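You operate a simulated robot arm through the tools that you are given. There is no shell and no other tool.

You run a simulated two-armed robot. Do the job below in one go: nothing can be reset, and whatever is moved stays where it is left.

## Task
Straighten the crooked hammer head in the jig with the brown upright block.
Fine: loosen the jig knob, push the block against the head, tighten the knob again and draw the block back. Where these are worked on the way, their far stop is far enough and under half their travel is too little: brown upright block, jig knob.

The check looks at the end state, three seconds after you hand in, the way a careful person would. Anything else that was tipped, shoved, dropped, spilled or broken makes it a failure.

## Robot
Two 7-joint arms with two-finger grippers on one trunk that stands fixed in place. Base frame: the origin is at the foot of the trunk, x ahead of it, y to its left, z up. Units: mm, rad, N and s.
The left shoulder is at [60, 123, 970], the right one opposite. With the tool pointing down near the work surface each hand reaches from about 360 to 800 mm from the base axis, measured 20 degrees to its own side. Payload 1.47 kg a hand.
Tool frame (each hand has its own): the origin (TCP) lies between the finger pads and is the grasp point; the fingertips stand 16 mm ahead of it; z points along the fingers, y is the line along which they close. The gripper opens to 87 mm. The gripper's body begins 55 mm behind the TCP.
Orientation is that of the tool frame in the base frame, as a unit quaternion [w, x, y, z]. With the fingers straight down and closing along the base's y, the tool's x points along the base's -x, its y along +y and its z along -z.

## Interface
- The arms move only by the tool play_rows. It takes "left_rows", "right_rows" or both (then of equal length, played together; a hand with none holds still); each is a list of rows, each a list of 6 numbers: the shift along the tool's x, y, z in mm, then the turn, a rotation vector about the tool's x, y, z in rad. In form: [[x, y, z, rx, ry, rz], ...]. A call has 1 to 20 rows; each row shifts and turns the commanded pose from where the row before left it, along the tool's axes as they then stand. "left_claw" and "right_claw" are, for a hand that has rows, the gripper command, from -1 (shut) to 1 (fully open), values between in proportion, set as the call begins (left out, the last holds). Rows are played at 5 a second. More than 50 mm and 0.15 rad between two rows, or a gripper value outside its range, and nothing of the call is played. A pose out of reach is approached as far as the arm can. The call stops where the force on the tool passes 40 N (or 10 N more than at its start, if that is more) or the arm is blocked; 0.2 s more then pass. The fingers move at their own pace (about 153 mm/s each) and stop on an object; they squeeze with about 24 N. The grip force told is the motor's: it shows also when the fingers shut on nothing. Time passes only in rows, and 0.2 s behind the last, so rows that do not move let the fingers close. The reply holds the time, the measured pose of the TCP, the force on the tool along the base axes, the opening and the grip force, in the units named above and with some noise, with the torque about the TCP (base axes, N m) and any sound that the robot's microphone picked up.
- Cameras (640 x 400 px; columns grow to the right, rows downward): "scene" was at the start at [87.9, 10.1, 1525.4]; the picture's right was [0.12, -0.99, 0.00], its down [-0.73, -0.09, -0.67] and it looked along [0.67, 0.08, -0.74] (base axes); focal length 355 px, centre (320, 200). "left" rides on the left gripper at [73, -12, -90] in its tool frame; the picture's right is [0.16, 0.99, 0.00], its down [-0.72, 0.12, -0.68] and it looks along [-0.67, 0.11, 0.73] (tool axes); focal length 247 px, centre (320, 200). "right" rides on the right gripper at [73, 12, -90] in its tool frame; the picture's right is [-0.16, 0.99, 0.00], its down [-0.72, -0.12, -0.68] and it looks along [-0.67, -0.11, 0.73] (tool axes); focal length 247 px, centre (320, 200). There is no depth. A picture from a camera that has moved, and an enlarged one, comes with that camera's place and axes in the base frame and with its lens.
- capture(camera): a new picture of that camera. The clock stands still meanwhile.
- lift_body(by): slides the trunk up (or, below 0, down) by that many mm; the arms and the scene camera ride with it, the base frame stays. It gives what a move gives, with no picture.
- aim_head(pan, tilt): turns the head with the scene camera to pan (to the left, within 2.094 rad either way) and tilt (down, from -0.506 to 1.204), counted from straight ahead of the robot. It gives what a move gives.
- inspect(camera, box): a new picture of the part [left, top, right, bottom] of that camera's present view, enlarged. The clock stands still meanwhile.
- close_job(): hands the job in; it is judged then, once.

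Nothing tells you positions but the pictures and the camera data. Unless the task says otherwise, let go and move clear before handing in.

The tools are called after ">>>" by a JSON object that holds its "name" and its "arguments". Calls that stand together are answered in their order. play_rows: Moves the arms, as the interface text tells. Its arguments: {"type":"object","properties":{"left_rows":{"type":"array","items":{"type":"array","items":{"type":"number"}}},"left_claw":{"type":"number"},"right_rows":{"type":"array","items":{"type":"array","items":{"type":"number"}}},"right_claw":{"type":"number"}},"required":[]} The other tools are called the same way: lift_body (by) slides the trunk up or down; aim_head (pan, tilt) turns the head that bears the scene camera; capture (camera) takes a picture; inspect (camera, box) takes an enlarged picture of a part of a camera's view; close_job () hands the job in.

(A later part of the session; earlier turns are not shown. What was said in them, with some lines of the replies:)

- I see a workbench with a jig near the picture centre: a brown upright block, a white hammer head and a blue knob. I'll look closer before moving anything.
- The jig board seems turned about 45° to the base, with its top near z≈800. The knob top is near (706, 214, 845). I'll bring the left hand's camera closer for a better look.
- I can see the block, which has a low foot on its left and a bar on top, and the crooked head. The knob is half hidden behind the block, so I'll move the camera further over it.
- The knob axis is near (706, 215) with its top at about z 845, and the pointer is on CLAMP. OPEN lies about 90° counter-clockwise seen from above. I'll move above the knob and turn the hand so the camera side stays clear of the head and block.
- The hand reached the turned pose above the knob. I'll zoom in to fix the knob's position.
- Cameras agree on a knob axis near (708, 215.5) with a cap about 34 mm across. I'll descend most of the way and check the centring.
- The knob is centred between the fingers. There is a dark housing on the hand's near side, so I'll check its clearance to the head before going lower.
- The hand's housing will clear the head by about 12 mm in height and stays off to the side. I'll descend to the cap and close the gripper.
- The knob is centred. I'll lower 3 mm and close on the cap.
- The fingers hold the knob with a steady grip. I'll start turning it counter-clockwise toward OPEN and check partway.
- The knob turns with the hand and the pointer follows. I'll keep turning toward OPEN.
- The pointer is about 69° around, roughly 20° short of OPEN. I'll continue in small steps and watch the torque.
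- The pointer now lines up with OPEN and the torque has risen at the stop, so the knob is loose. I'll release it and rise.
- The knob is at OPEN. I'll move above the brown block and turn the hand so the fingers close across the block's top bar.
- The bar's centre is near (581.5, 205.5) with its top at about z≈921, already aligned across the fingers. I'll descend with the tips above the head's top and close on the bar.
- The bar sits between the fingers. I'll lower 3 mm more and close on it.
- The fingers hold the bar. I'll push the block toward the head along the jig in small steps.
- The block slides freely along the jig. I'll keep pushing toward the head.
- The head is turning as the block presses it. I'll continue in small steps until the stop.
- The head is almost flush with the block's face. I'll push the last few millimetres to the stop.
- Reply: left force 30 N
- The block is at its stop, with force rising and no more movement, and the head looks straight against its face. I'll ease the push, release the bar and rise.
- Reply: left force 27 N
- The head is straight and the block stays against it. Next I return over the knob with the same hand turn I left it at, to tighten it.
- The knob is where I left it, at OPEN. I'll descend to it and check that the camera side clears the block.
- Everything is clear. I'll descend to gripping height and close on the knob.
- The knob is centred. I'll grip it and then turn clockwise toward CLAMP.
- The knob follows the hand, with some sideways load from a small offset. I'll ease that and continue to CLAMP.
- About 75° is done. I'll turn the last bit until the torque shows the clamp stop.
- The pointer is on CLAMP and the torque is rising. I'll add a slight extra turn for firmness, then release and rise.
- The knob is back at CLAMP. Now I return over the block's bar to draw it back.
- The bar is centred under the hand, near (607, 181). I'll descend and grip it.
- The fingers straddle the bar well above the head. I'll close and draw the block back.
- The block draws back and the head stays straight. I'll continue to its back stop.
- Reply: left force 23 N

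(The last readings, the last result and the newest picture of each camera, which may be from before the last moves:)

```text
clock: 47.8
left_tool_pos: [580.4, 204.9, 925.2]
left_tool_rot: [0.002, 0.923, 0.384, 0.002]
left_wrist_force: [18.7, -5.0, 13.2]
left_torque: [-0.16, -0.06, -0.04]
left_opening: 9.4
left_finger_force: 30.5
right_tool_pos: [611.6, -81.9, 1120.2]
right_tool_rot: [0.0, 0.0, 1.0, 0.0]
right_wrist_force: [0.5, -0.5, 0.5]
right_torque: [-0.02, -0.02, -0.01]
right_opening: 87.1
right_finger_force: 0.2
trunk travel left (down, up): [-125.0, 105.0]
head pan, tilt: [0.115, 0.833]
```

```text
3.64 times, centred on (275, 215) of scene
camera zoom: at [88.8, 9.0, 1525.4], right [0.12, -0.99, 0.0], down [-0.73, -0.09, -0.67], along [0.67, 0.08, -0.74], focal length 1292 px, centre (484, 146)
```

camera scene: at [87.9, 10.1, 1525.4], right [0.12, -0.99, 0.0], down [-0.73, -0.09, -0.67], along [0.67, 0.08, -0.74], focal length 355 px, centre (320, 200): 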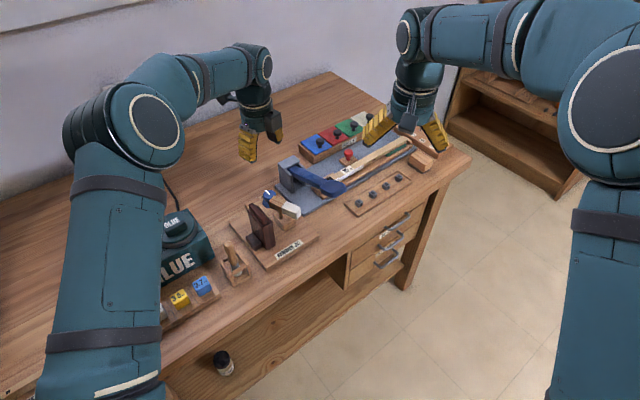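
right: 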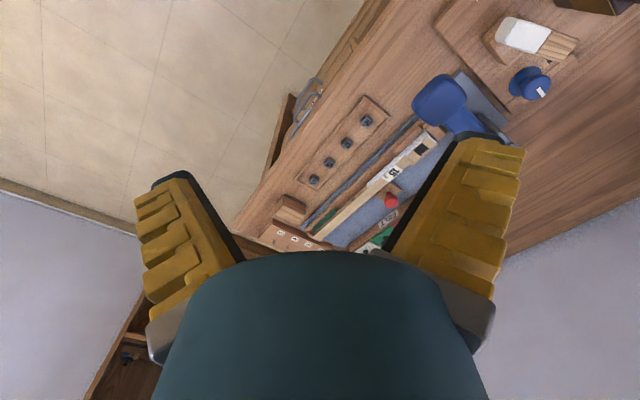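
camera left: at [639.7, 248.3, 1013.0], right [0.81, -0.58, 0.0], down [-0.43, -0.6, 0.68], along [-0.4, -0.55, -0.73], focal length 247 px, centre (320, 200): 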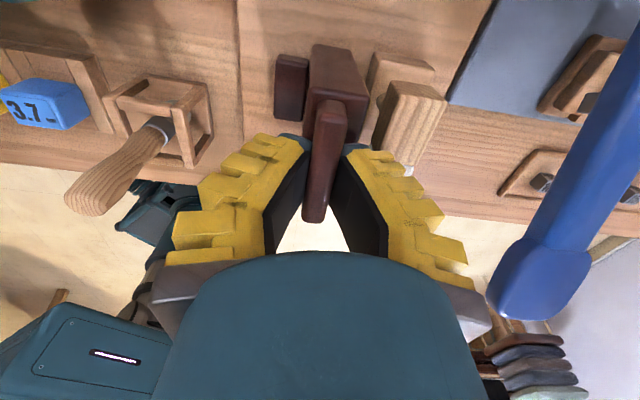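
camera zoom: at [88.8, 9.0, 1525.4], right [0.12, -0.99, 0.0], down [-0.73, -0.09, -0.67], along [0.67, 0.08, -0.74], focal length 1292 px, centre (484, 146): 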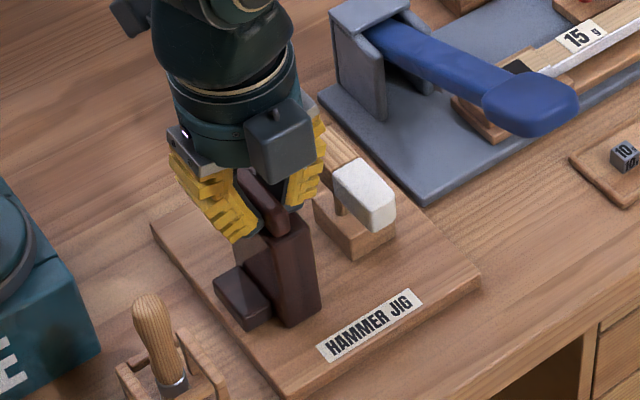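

The block is at its back stop with the load rising. I'll ease off, release and rise.

>>> {"name": "play_rows", "arguments": {"left_rows": [[0, 1, 0, 0, 0, 0], [0, 0.8, 0, 0, 0, 0]]}}

>>> {"name": "play_rows", "arguments": {"left_rows": [[0, 0, 0, 0, 0, 0], [0, 0, 0, 0, 0, 0], [0, 0, 0, 0, 0, 0]], "left_claw": 0}}

>>> {"name": "play_rows", "arguments": {"left_rows": [[0, 0, -15, 0, 0, 0], [0, 0, -30, 0, 0, 0], [0, 0, -45, 0, 0, 0], [0, 0, -45, 0, 0, 0], [0, 0, -45, 0, 0, 0]]}}

>>> {"name": "capture", "arguments": {"camera": "left"}}

>>> {"name": "inspect", "arguments": {"camera": "scene", "box": [220, 160, 330, 270]}}

>>> {"name": "inspect", "arguments": {"camera": "right", "box": [440, 0, 640, 120]}}

>>> {"name": "capture", "arguments": {"camera": "scene"}}

```text
clock: 48.4
left_tool_pos: [579.4, 204.5, 923.3]
left_tool_rot: [0.0, 0.923, 0.385, 0.002]
left_wrist_force: [16.9, -6.3, 15.3]
left_torque: [0.12, -0.31, -0.04]
left_opening: 11.0
left_finger_force: 29.6
right_tool_pos: [611.1, -80.7, 1119.4]
right_tool_rot: [0.0, 0.0, 1.0, 0.001]
right_wrist_force: [0.3, 0.3, -0.3]
right_torque: [-0.02, -0.02, 0.0]
right_opening: 87.0
right_finger_force: 0.0
trunk travel left (down, up): [-125.0, 105.0]
head pan, tilt: [0.115, 0.833]
```

```text
clock: 49.2
left_tool_pos: [578.2, 207.2, 921.9]
left_tool_rot: [-0.001, 0.923, 0.385, 0.0]
left_wrist_force: [-0.1, -1.0, 0.1]
left_torque: [0.01, 0.02, 0.0]
left_opening: 49.4
left_finger_force: 3.8
right_tool_pos: [611.9, -80.7, 1119.8]
right_tool_rot: [0.0, 0.0, 1.0, 0.0]
right_wrist_force: [0.0, -0.1, 0.2]
right_torque: [-0.02, -0.03, -0.02]
right_opening: 87.1
right_finger_force: 0.1
trunk travel left (down, up): [-125.0, 105.0]
head pan, tilt: [0.115, 0.833]
```

```text
clock: 50.4
left_tool_pos: [577.3, 205.8, 1103.2]
left_tool_rot: [0.001, 0.923, 0.384, 0.001]
left_wrist_force: [-0.3, 0.1, -0.9]
left_torque: [0.01, 0.02, 0.03]
left_opening: 49.0
left_finger_force: 3.9
right_tool_pos: [609.8, -81.7, 1120.4]
right_tool_rot: [0.001, 0.0, 1.0, 0.0]
right_wrist_force: [0.2, -0.1, -0.6]
right_torque: [0.04, -0.04, -0.05]
right_opening: 87.1
right_finger_force: 0.1
trunk travel left (down, up): [-125.0, 105.0]
head pan, tilt: [0.115, 0.833]
```

```text
taken
camera left: at [622.1, 265.3, 1192.6], right [0.81, -0.58, 0.0], down [-0.43, -0.6, 0.68], along [-0.4, -0.55, -0.73], focal length 247 px, centre (320, 200)
```

left: 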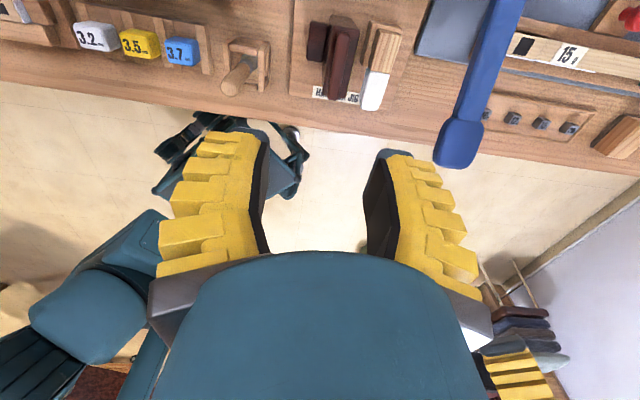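

```text
3.64 times, centred on (275, 215) of scene
camera zoom: at [87.1, 9.8, 1525.5], right [0.12, -0.99, 0.0], down [-0.73, -0.09, -0.67], along [0.67, 0.08, -0.74], focal length 1292 px, centre (484, 146)
```

zoom: 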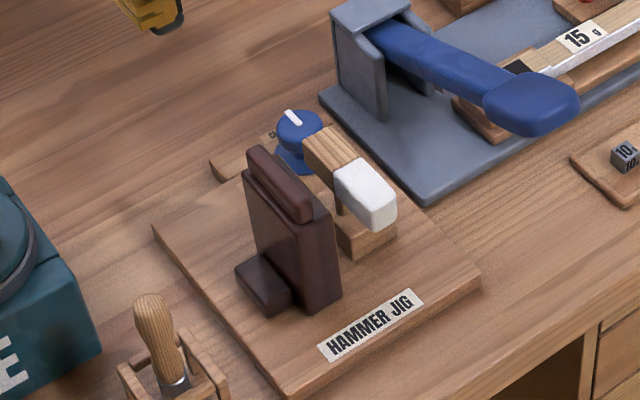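

```text
3.20 times, centred on (540, 60) of right
camera zoom: at [537.7, -70.5, 1209.6], right [0.16, 0.99, 0.0], down [0.72, -0.12, 0.68], along [0.67, -0.11, -0.73], focal length 790 px, centre (-384, 648)
```

zoom: 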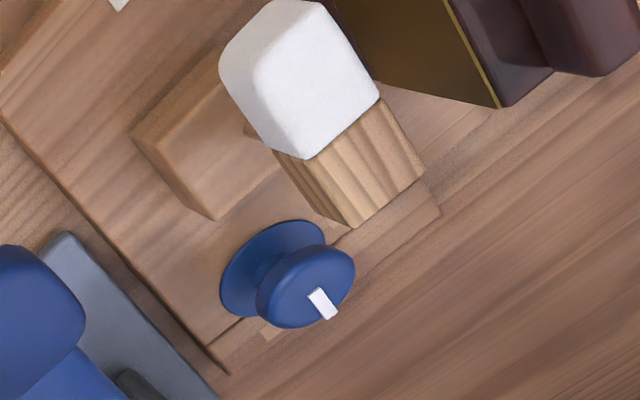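

```text
taken
camera scene: at [87.1, 9.8, 1525.5], right [0.12, -0.99, 0.0], down [-0.73, -0.09, -0.67], along [0.67, 0.08, -0.74], focal length 355 px, centre (320, 200)
```

scene: 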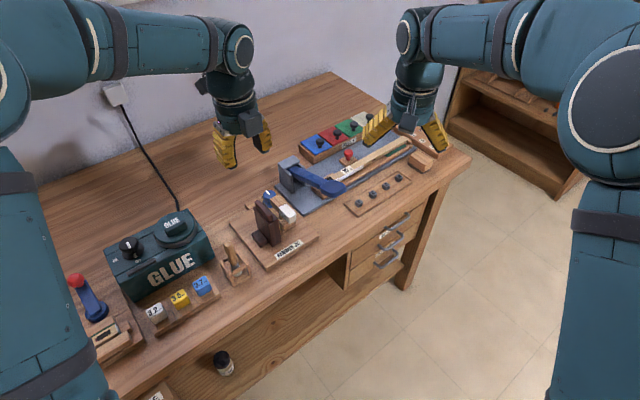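

The knob is on CLAMP and the head is straight and clear. The block seems to have slipped forward about 14 mm on release, so I'll let a moment pass and see whether it's still moving.

>>> {"name": "play_rows", "arguments": {"left_rows": [[0, 0, 0, 0, 0, 0], [0, 0, 0, 0, 0, 0], [0, 0, 0, 0, 0, 0], [0, 0, 0, 0, 0, 0], [0, 0, 0, 0, 0, 0]]}}

>>> {"name": "inspect", "arguments": {"camera": "scene", "box": [220, 160, 330, 270]}}

>>> {"name": "inspect", "arguments": {"camera": "left", "box": [280, 0, 420, 120]}}

```text
clock: 51.6
left_tool_pos: [579.6, 205.2, 1103.1]
left_tool_rot: [-0.001, 0.923, 0.384, 0.0]
left_wrist_force: [0.1, 0.2, -1.2]
left_torque: [0.0, 0.03, -0.01]
left_opening: 49.3
left_finger_force: 4.1
right_tool_pos: [611.1, -80.5, 1121.8]
right_tool_rot: [0.0, 0.0, 1.0, 0.0]
right_wrist_force: [0.0, -0.1, 0.3]
right_torque: [0.01, 0.04, 0.02]
right_opening: 87.2
right_finger_force: 0.0
trunk travel left (down, up): [-125.0, 105.0]
head pan, tilt: [0.115, 0.833]
```

```text
3.64 times, centred on (275, 215) of scene
camera zoom: at [87.8, 10.0, 1525.4], right [0.12, -0.99, 0.0], down [-0.73, -0.09, -0.67], along [0.67, 0.08, -0.74], focal length 1292 px, centre (484, 146)
```

zoom: 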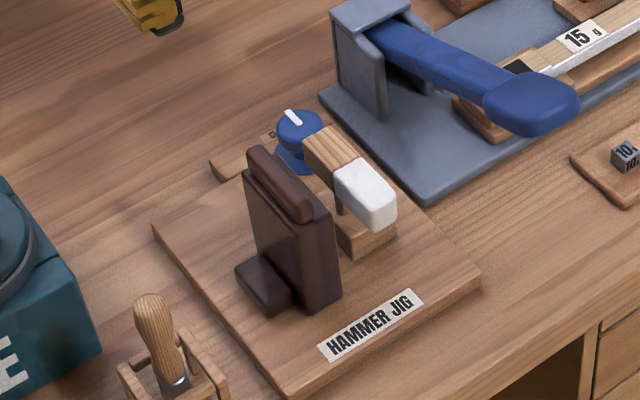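

```text
3.33 times, centred on (350, 60) of left
camera zoom: at [622.7, 265.6, 1191.5], right [0.81, -0.58, 0.0], down [-0.43, -0.6, 0.68], along [-0.4, -0.55, -0.73], focal length 823 px, centre (220, 667)
```

zoom: 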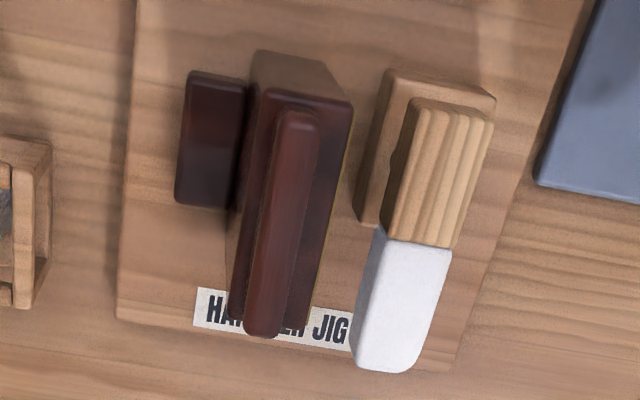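

The block is at rest but sprang forward about 15 mm off the stop. I'll draw it back again slowly with just the head-side finger behind the bar, so nothing springs back on release.

>>> {"name": "play_rows", "arguments": {"left_rows": [[0, 11, 0, 0, 0, 0], [0, 0, 45, 0, 0, 0], [0, 0, 45, 0, 0, 0], [0, 0, 40, 0, 0, 0], [0, 0, 25, 0, 0, 0], [0, 0, 0, 0, 0, 0]]}}

>>> {"name": "capture", "arguments": {"camera": "left"}}

>>> {"name": "inspect", "arguments": {"camera": "scene", "box": [220, 160, 330, 270]}}

```text
clock: 53.0
left_tool_pos: [587.3, 197.7, 948.2]
left_tool_rot: [0.0, 0.923, 0.384, 0.002]
left_wrist_force: [-0.1, -0.1, 0.7]
left_torque: [-0.04, 0.0, 0.0]
left_opening: 49.1
left_finger_force: 3.7
right_tool_pos: [609.5, -81.8, 1121.2]
right_tool_rot: [0.001, 0.0, 1.0, 0.001]
right_wrist_force: [1.1, -0.1, -0.7]
right_torque: [0.03, -0.01, -0.02]
right_opening: 86.8
right_finger_force: 0.0
trunk travel left (down, up): [-125.0, 105.0]
head pan, tilt: [0.115, 0.833]
```

```text
taken
camera left: at [630.8, 257.6, 1036.2], right [0.81, -0.58, 0.0], down [-0.43, -0.6, 0.68], along [-0.4, -0.55, -0.73], focal length 247 px, centre (320, 200)
```

left: 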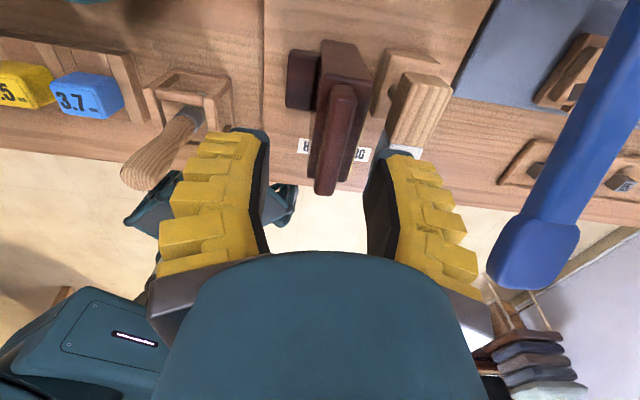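

```text
3.64 times, centred on (275, 215) of scene
camera zoom: at [87.7, 10.1, 1525.5], right [0.12, -0.99, 0.0], down [-0.73, -0.09, -0.67], along [0.67, 0.08, -0.74], focal length 1292 px, centre (484, 146)
```

zoom: 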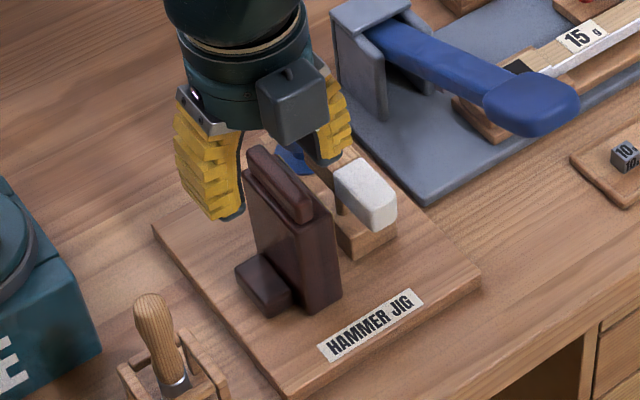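

The bar is between the fingers with room on the head side. I'll lower to bar height and slide back slowly.

>>> {"name": "play_rows", "arguments": {"left_rows": [[0, 0, 15, 0, 0, 0], [0, 0, 9, 0, 0, 0], [0, 0, 0, 0, 0, 0], [0, -2, 0, 0, 0, 0], [0, -2, 0, 0, 0, 0], [0, -2, 0, 0, 0, 0], [0, -2, 0, 0, 0, 0], [0, -2, 0, 0, 0, 0], [0, -2, 0, 0, 0, 0], [0, -1, 0, 0, 0, 0], [0, -1, 0, 0, 0, 0], [0, -1, 0, 0, 0, 0], [0, -1, 0, 0, 0, 0], [0, -1, 0, 0, 0, 0], [0, -1, 0, 0, 0, 0]]}}

>>> {"name": "capture", "arguments": {"camera": "left"}}

>>> {"name": "inspect", "arguments": {"camera": "scene", "box": [220, 160, 330, 270]}}

```text
clock: 56.2
left_tool_pos: [573.6, 208.8, 923.0]
left_tool_rot: [0.0, 0.923, 0.384, -0.001]
left_wrist_force: [-0.4, -1.5, 0.2]
left_torque: [0.03, 0.03, 0.02]
left_opening: 49.6
left_finger_force: 4.3
right_tool_pos: [610.8, -81.9, 1120.5]
right_tool_rot: [0.0, 0.001, 1.0, -0.001]
right_wrist_force: [0.5, 0.5, 0.3]
right_torque: [0.03, 0.05, 0.0]
right_opening: 87.1
right_finger_force: 0.0
trunk travel left (down, up): [-125.0, 105.0]
head pan, tilt: [0.115, 0.833]
```

```text
taken
camera left: at [618.1, 269.8, 1013.2], right [0.81, -0.58, 0.0], down [-0.43, -0.6, 0.68], along [-0.4, -0.55, -0.73], focal length 247 px, centre (320, 200)
```

left: 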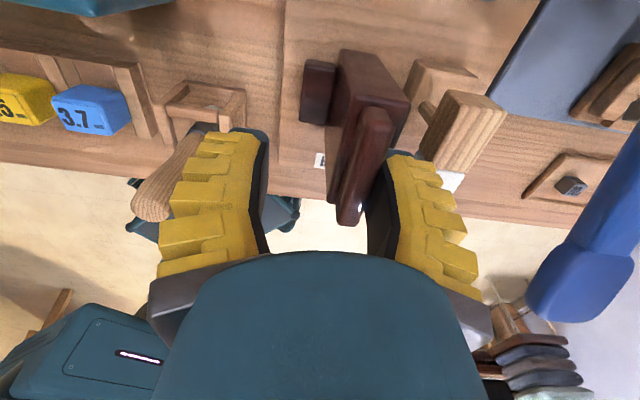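

```text
3.64 times, centred on (275, 215) of scene
camera zoom: at [87.9, 10.0, 1525.4], right [0.12, -0.99, 0.0], down [-0.73, -0.09, -0.67], along [0.67, 0.08, -0.74], focal length 1292 px, centre (484, 146)
```

zoom: 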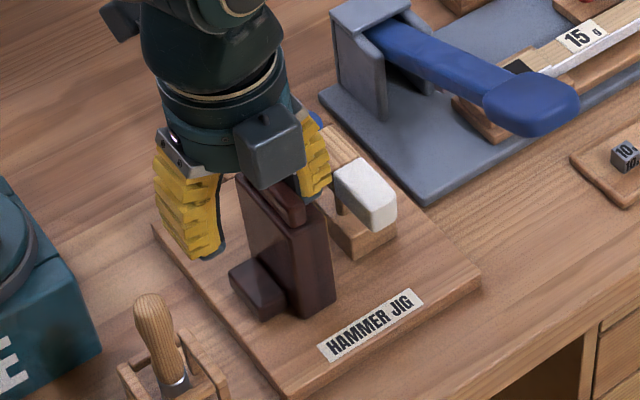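

The finger now moves the bar gently and the nearby tool handle is well clear. I'll continue slowly to the back stop.

>>> {"name": "play_rows", "arguments": {"left_rows": [[0, -1, 0, 0, 0, 0], [0, -1, 0, 0, 0, 0], [0, -1, 0, 0, 0, 0], [0, -1, 0, 0, 0, 0], [0, -1, 0, 0, 0, 0], [0, -1, 0, 0, 0, 0], [0, -1, 0, 0, 0, 0], [0, -0.5, 0, 0, 0, 0], [0, -0.5, 0, 0, 0, 0], [0, 0, 0, 0, 0, 0]]}}

>>> {"name": "inspect", "arguments": {"camera": "scene", "box": [220, 160, 330, 270]}}

```text
clock: 58.4
left_tool_pos: [568.8, 215.9, 923.9]
left_tool_rot: [0.0, 0.923, 0.384, 0.001]
left_wrist_force: [0.6, -0.4, 0.4]
left_torque: [0.0, 0.02, -0.02]
left_opening: 49.7
left_finger_force: 4.4
right_tool_pos: [611.0, -80.7, 1120.6]
right_tool_rot: [0.0, 0.001, 1.0, 0.0]
right_wrist_force: [0.0, 0.2, -0.3]
right_torque: [0.0, -0.01, -0.01]
right_opening: 87.1
right_finger_force: 0.0
trunk travel left (down, up): [-125.0, 105.0]
head pan, tilt: [0.115, 0.833]
```

```text
3.64 times, centred on (275, 215) of scene
camera zoom: at [87.9, 10.0, 1525.4], right [0.12, -0.99, 0.0], down [-0.73, -0.09, -0.67], along [0.67, 0.08, -0.74], focal length 1292 px, centre (484, 146)
```

zoom: 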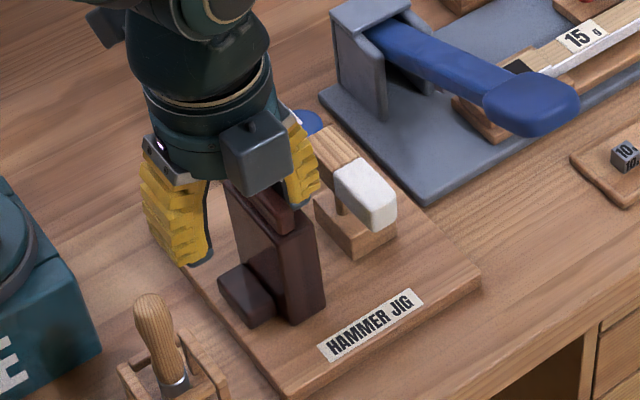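

It's within about 3 mm of the stop. A few half-millimetre steps more.

>>> {"name": "play_rows", "arguments": {"left_rows": [[0, -0.5, 0, 0, 0, 0], [0, -0.5, 0, 0, 0, 0], [0, -0.5, 0, 0, 0, 0], [0, -0.5, 0, 0, 0, 0], [0, -0.5, 0, 0, 0, 0], [0, 0, 0, 0, 0, 0]]}}

>>> {"name": "inspect", "arguments": {"camera": "scene", "box": [220, 160, 330, 270]}}

```text
clock: 59.8
left_tool_pos: [567.2, 218.4, 924.1]
left_tool_rot: [0.0, 0.924, 0.384, 0.002]
left_wrist_force: [0.0, 0.4, 0.0]
left_torque: [0.01, 0.04, 0.04]
left_opening: 49.3
left_finger_force: 4.5
right_tool_pos: [610.8, -81.4, 1120.0]
right_tool_rot: [0.0, 0.001, 1.0, 0.001]
right_wrist_force: [0.0, 1.3, -0.1]
right_torque: [-0.01, -0.03, 0.02]
right_opening: 86.7
right_finger_force: 0.2
trunk travel left (down, up): [-125.0, 105.0]
head pan, tilt: [0.115, 0.833]
```

```text
3.64 times, centred on (275, 215) of scene
camera zoom: at [87.9, 10.0, 1525.4], right [0.12, -0.99, 0.0], down [-0.73, -0.09, -0.67], along [0.67, 0.08, -0.74], focal length 1292 px, centre (484, 146)
```

zoom: 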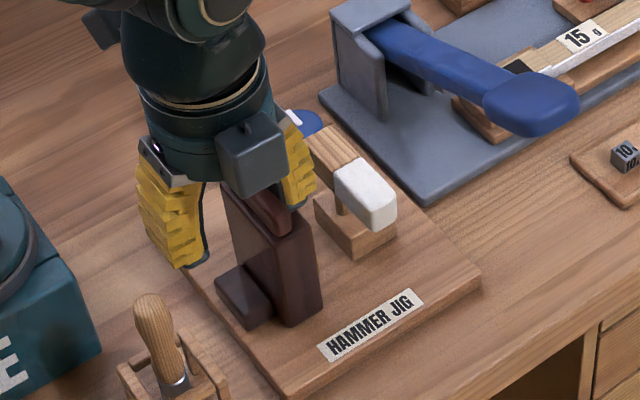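

The block is back at its starting place with no load on it. I'll centre the hand off the bar, then rise and look.

>>> {"name": "play_rows", "arguments": {"left_rows": [[0, 4, 0, 0, 0, 0], [0, 5, 0, 0, 0, 0], [0, 5, 0, 0, 0, 0], [0, 0, 0, 0, 0, 0], [0, 0, -15, 0, 0, 0], [0, 0, -35, 0, 0, 0], [0, 0, -45, 0, 0, 0], [0, 0, -45, 0, 0, 0], [0, 0, -45, 0, 0, 0]]}}

>>> {"name": "inspect", "arguments": {"camera": "scene", "box": [220, 160, 330, 270]}}

>>> {"name": "inspect", "arguments": {"camera": "left", "box": [280, 0, 420, 120]}}

>>> {"name": "capture", "arguments": {"camera": "scene"}}

```text
clock: 61.8
left_tool_pos: [574.6, 206.2, 1108.1]
left_tool_rot: [0.0, 0.923, 0.384, 0.0]
left_wrist_force: [0.3, 0.4, 0.9]
left_torque: [-0.01, -0.01, -0.01]
left_opening: 49.2
left_finger_force: 3.8
right_tool_pos: [610.1, -82.0, 1120.0]
right_tool_rot: [0.001, 0.001, 1.0, -0.001]
right_wrist_force: [-0.3, -0.2, -0.3]
right_torque: [0.01, -0.01, -0.01]
right_opening: 87.1
right_finger_force: 0.1
trunk travel left (down, up): [-125.0, 105.0]
head pan, tilt: [0.115, 0.833]
```

```text
3.64 times, centred on (275, 215) of scene
camera zoom: at [87.1, 9.7, 1525.5], right [0.12, -0.99, 0.0], down [-0.73, -0.09, -0.67], along [0.67, 0.08, -0.74], focal length 1292 px, centre (484, 146)
```

zoom: 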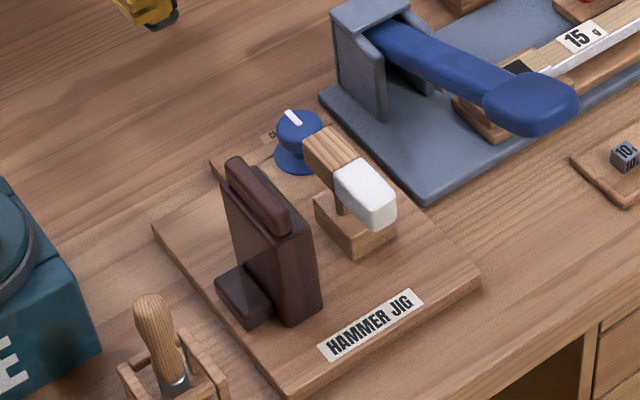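

```text
3.33 times, centred on (350, 60) of left
camera zoom: at [618.7, 265.8, 1198.4], right [0.81, -0.58, 0.0], down [-0.43, -0.59, 0.68], along [-0.4, -0.55, -0.73], focal length 823 px, centre (220, 667)
```

zoom: 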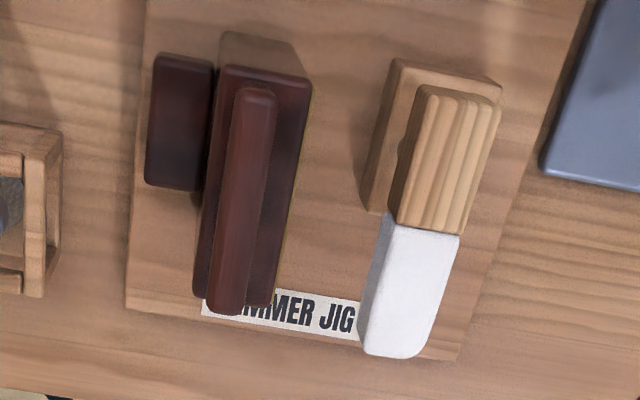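

```text
taken
camera scene: at [87.1, 9.7, 1525.5], right [0.12, -0.99, 0.0], down [-0.73, -0.09, -0.67], along [0.67, 0.08, -0.74], focal length 355 px, centre (320, 200)
```

scene: 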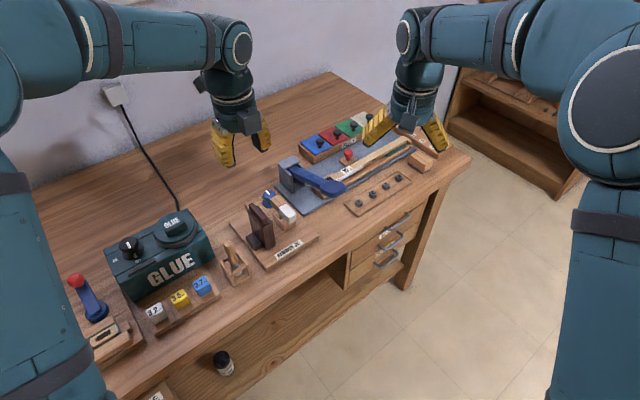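

The head stands straight, the knob is on CLAMP, and the block is fully drawn back and at rest. Nothing else appears disturbed and both hands are clear, so I'm handing in.

>>> {"name": "close_job", "arguments": {}}

```text
The job is handed in.
```

The hammer head is straight: it sits parallel to the brown block's face. The jig knob is back on CLAMP, and the job is handed in.

- **Knob:** I turned it from CLAMP to OPEN, about 90°, before pushing. Afterwards I turned it back until the torque rose at the clamp stop.
- **Block:** I pushed it about 37 mm to its far stop against the head, then drew it back.
- **Slip on release:** When I first let go of the drawn-back block, it sprang forward about 15 mm. I drew it back again slowly with one finger, and it now rests at its starting place.
- **Everything else:** The last pictures show nothing else on the bench tipped or moved. Both hands are clear.
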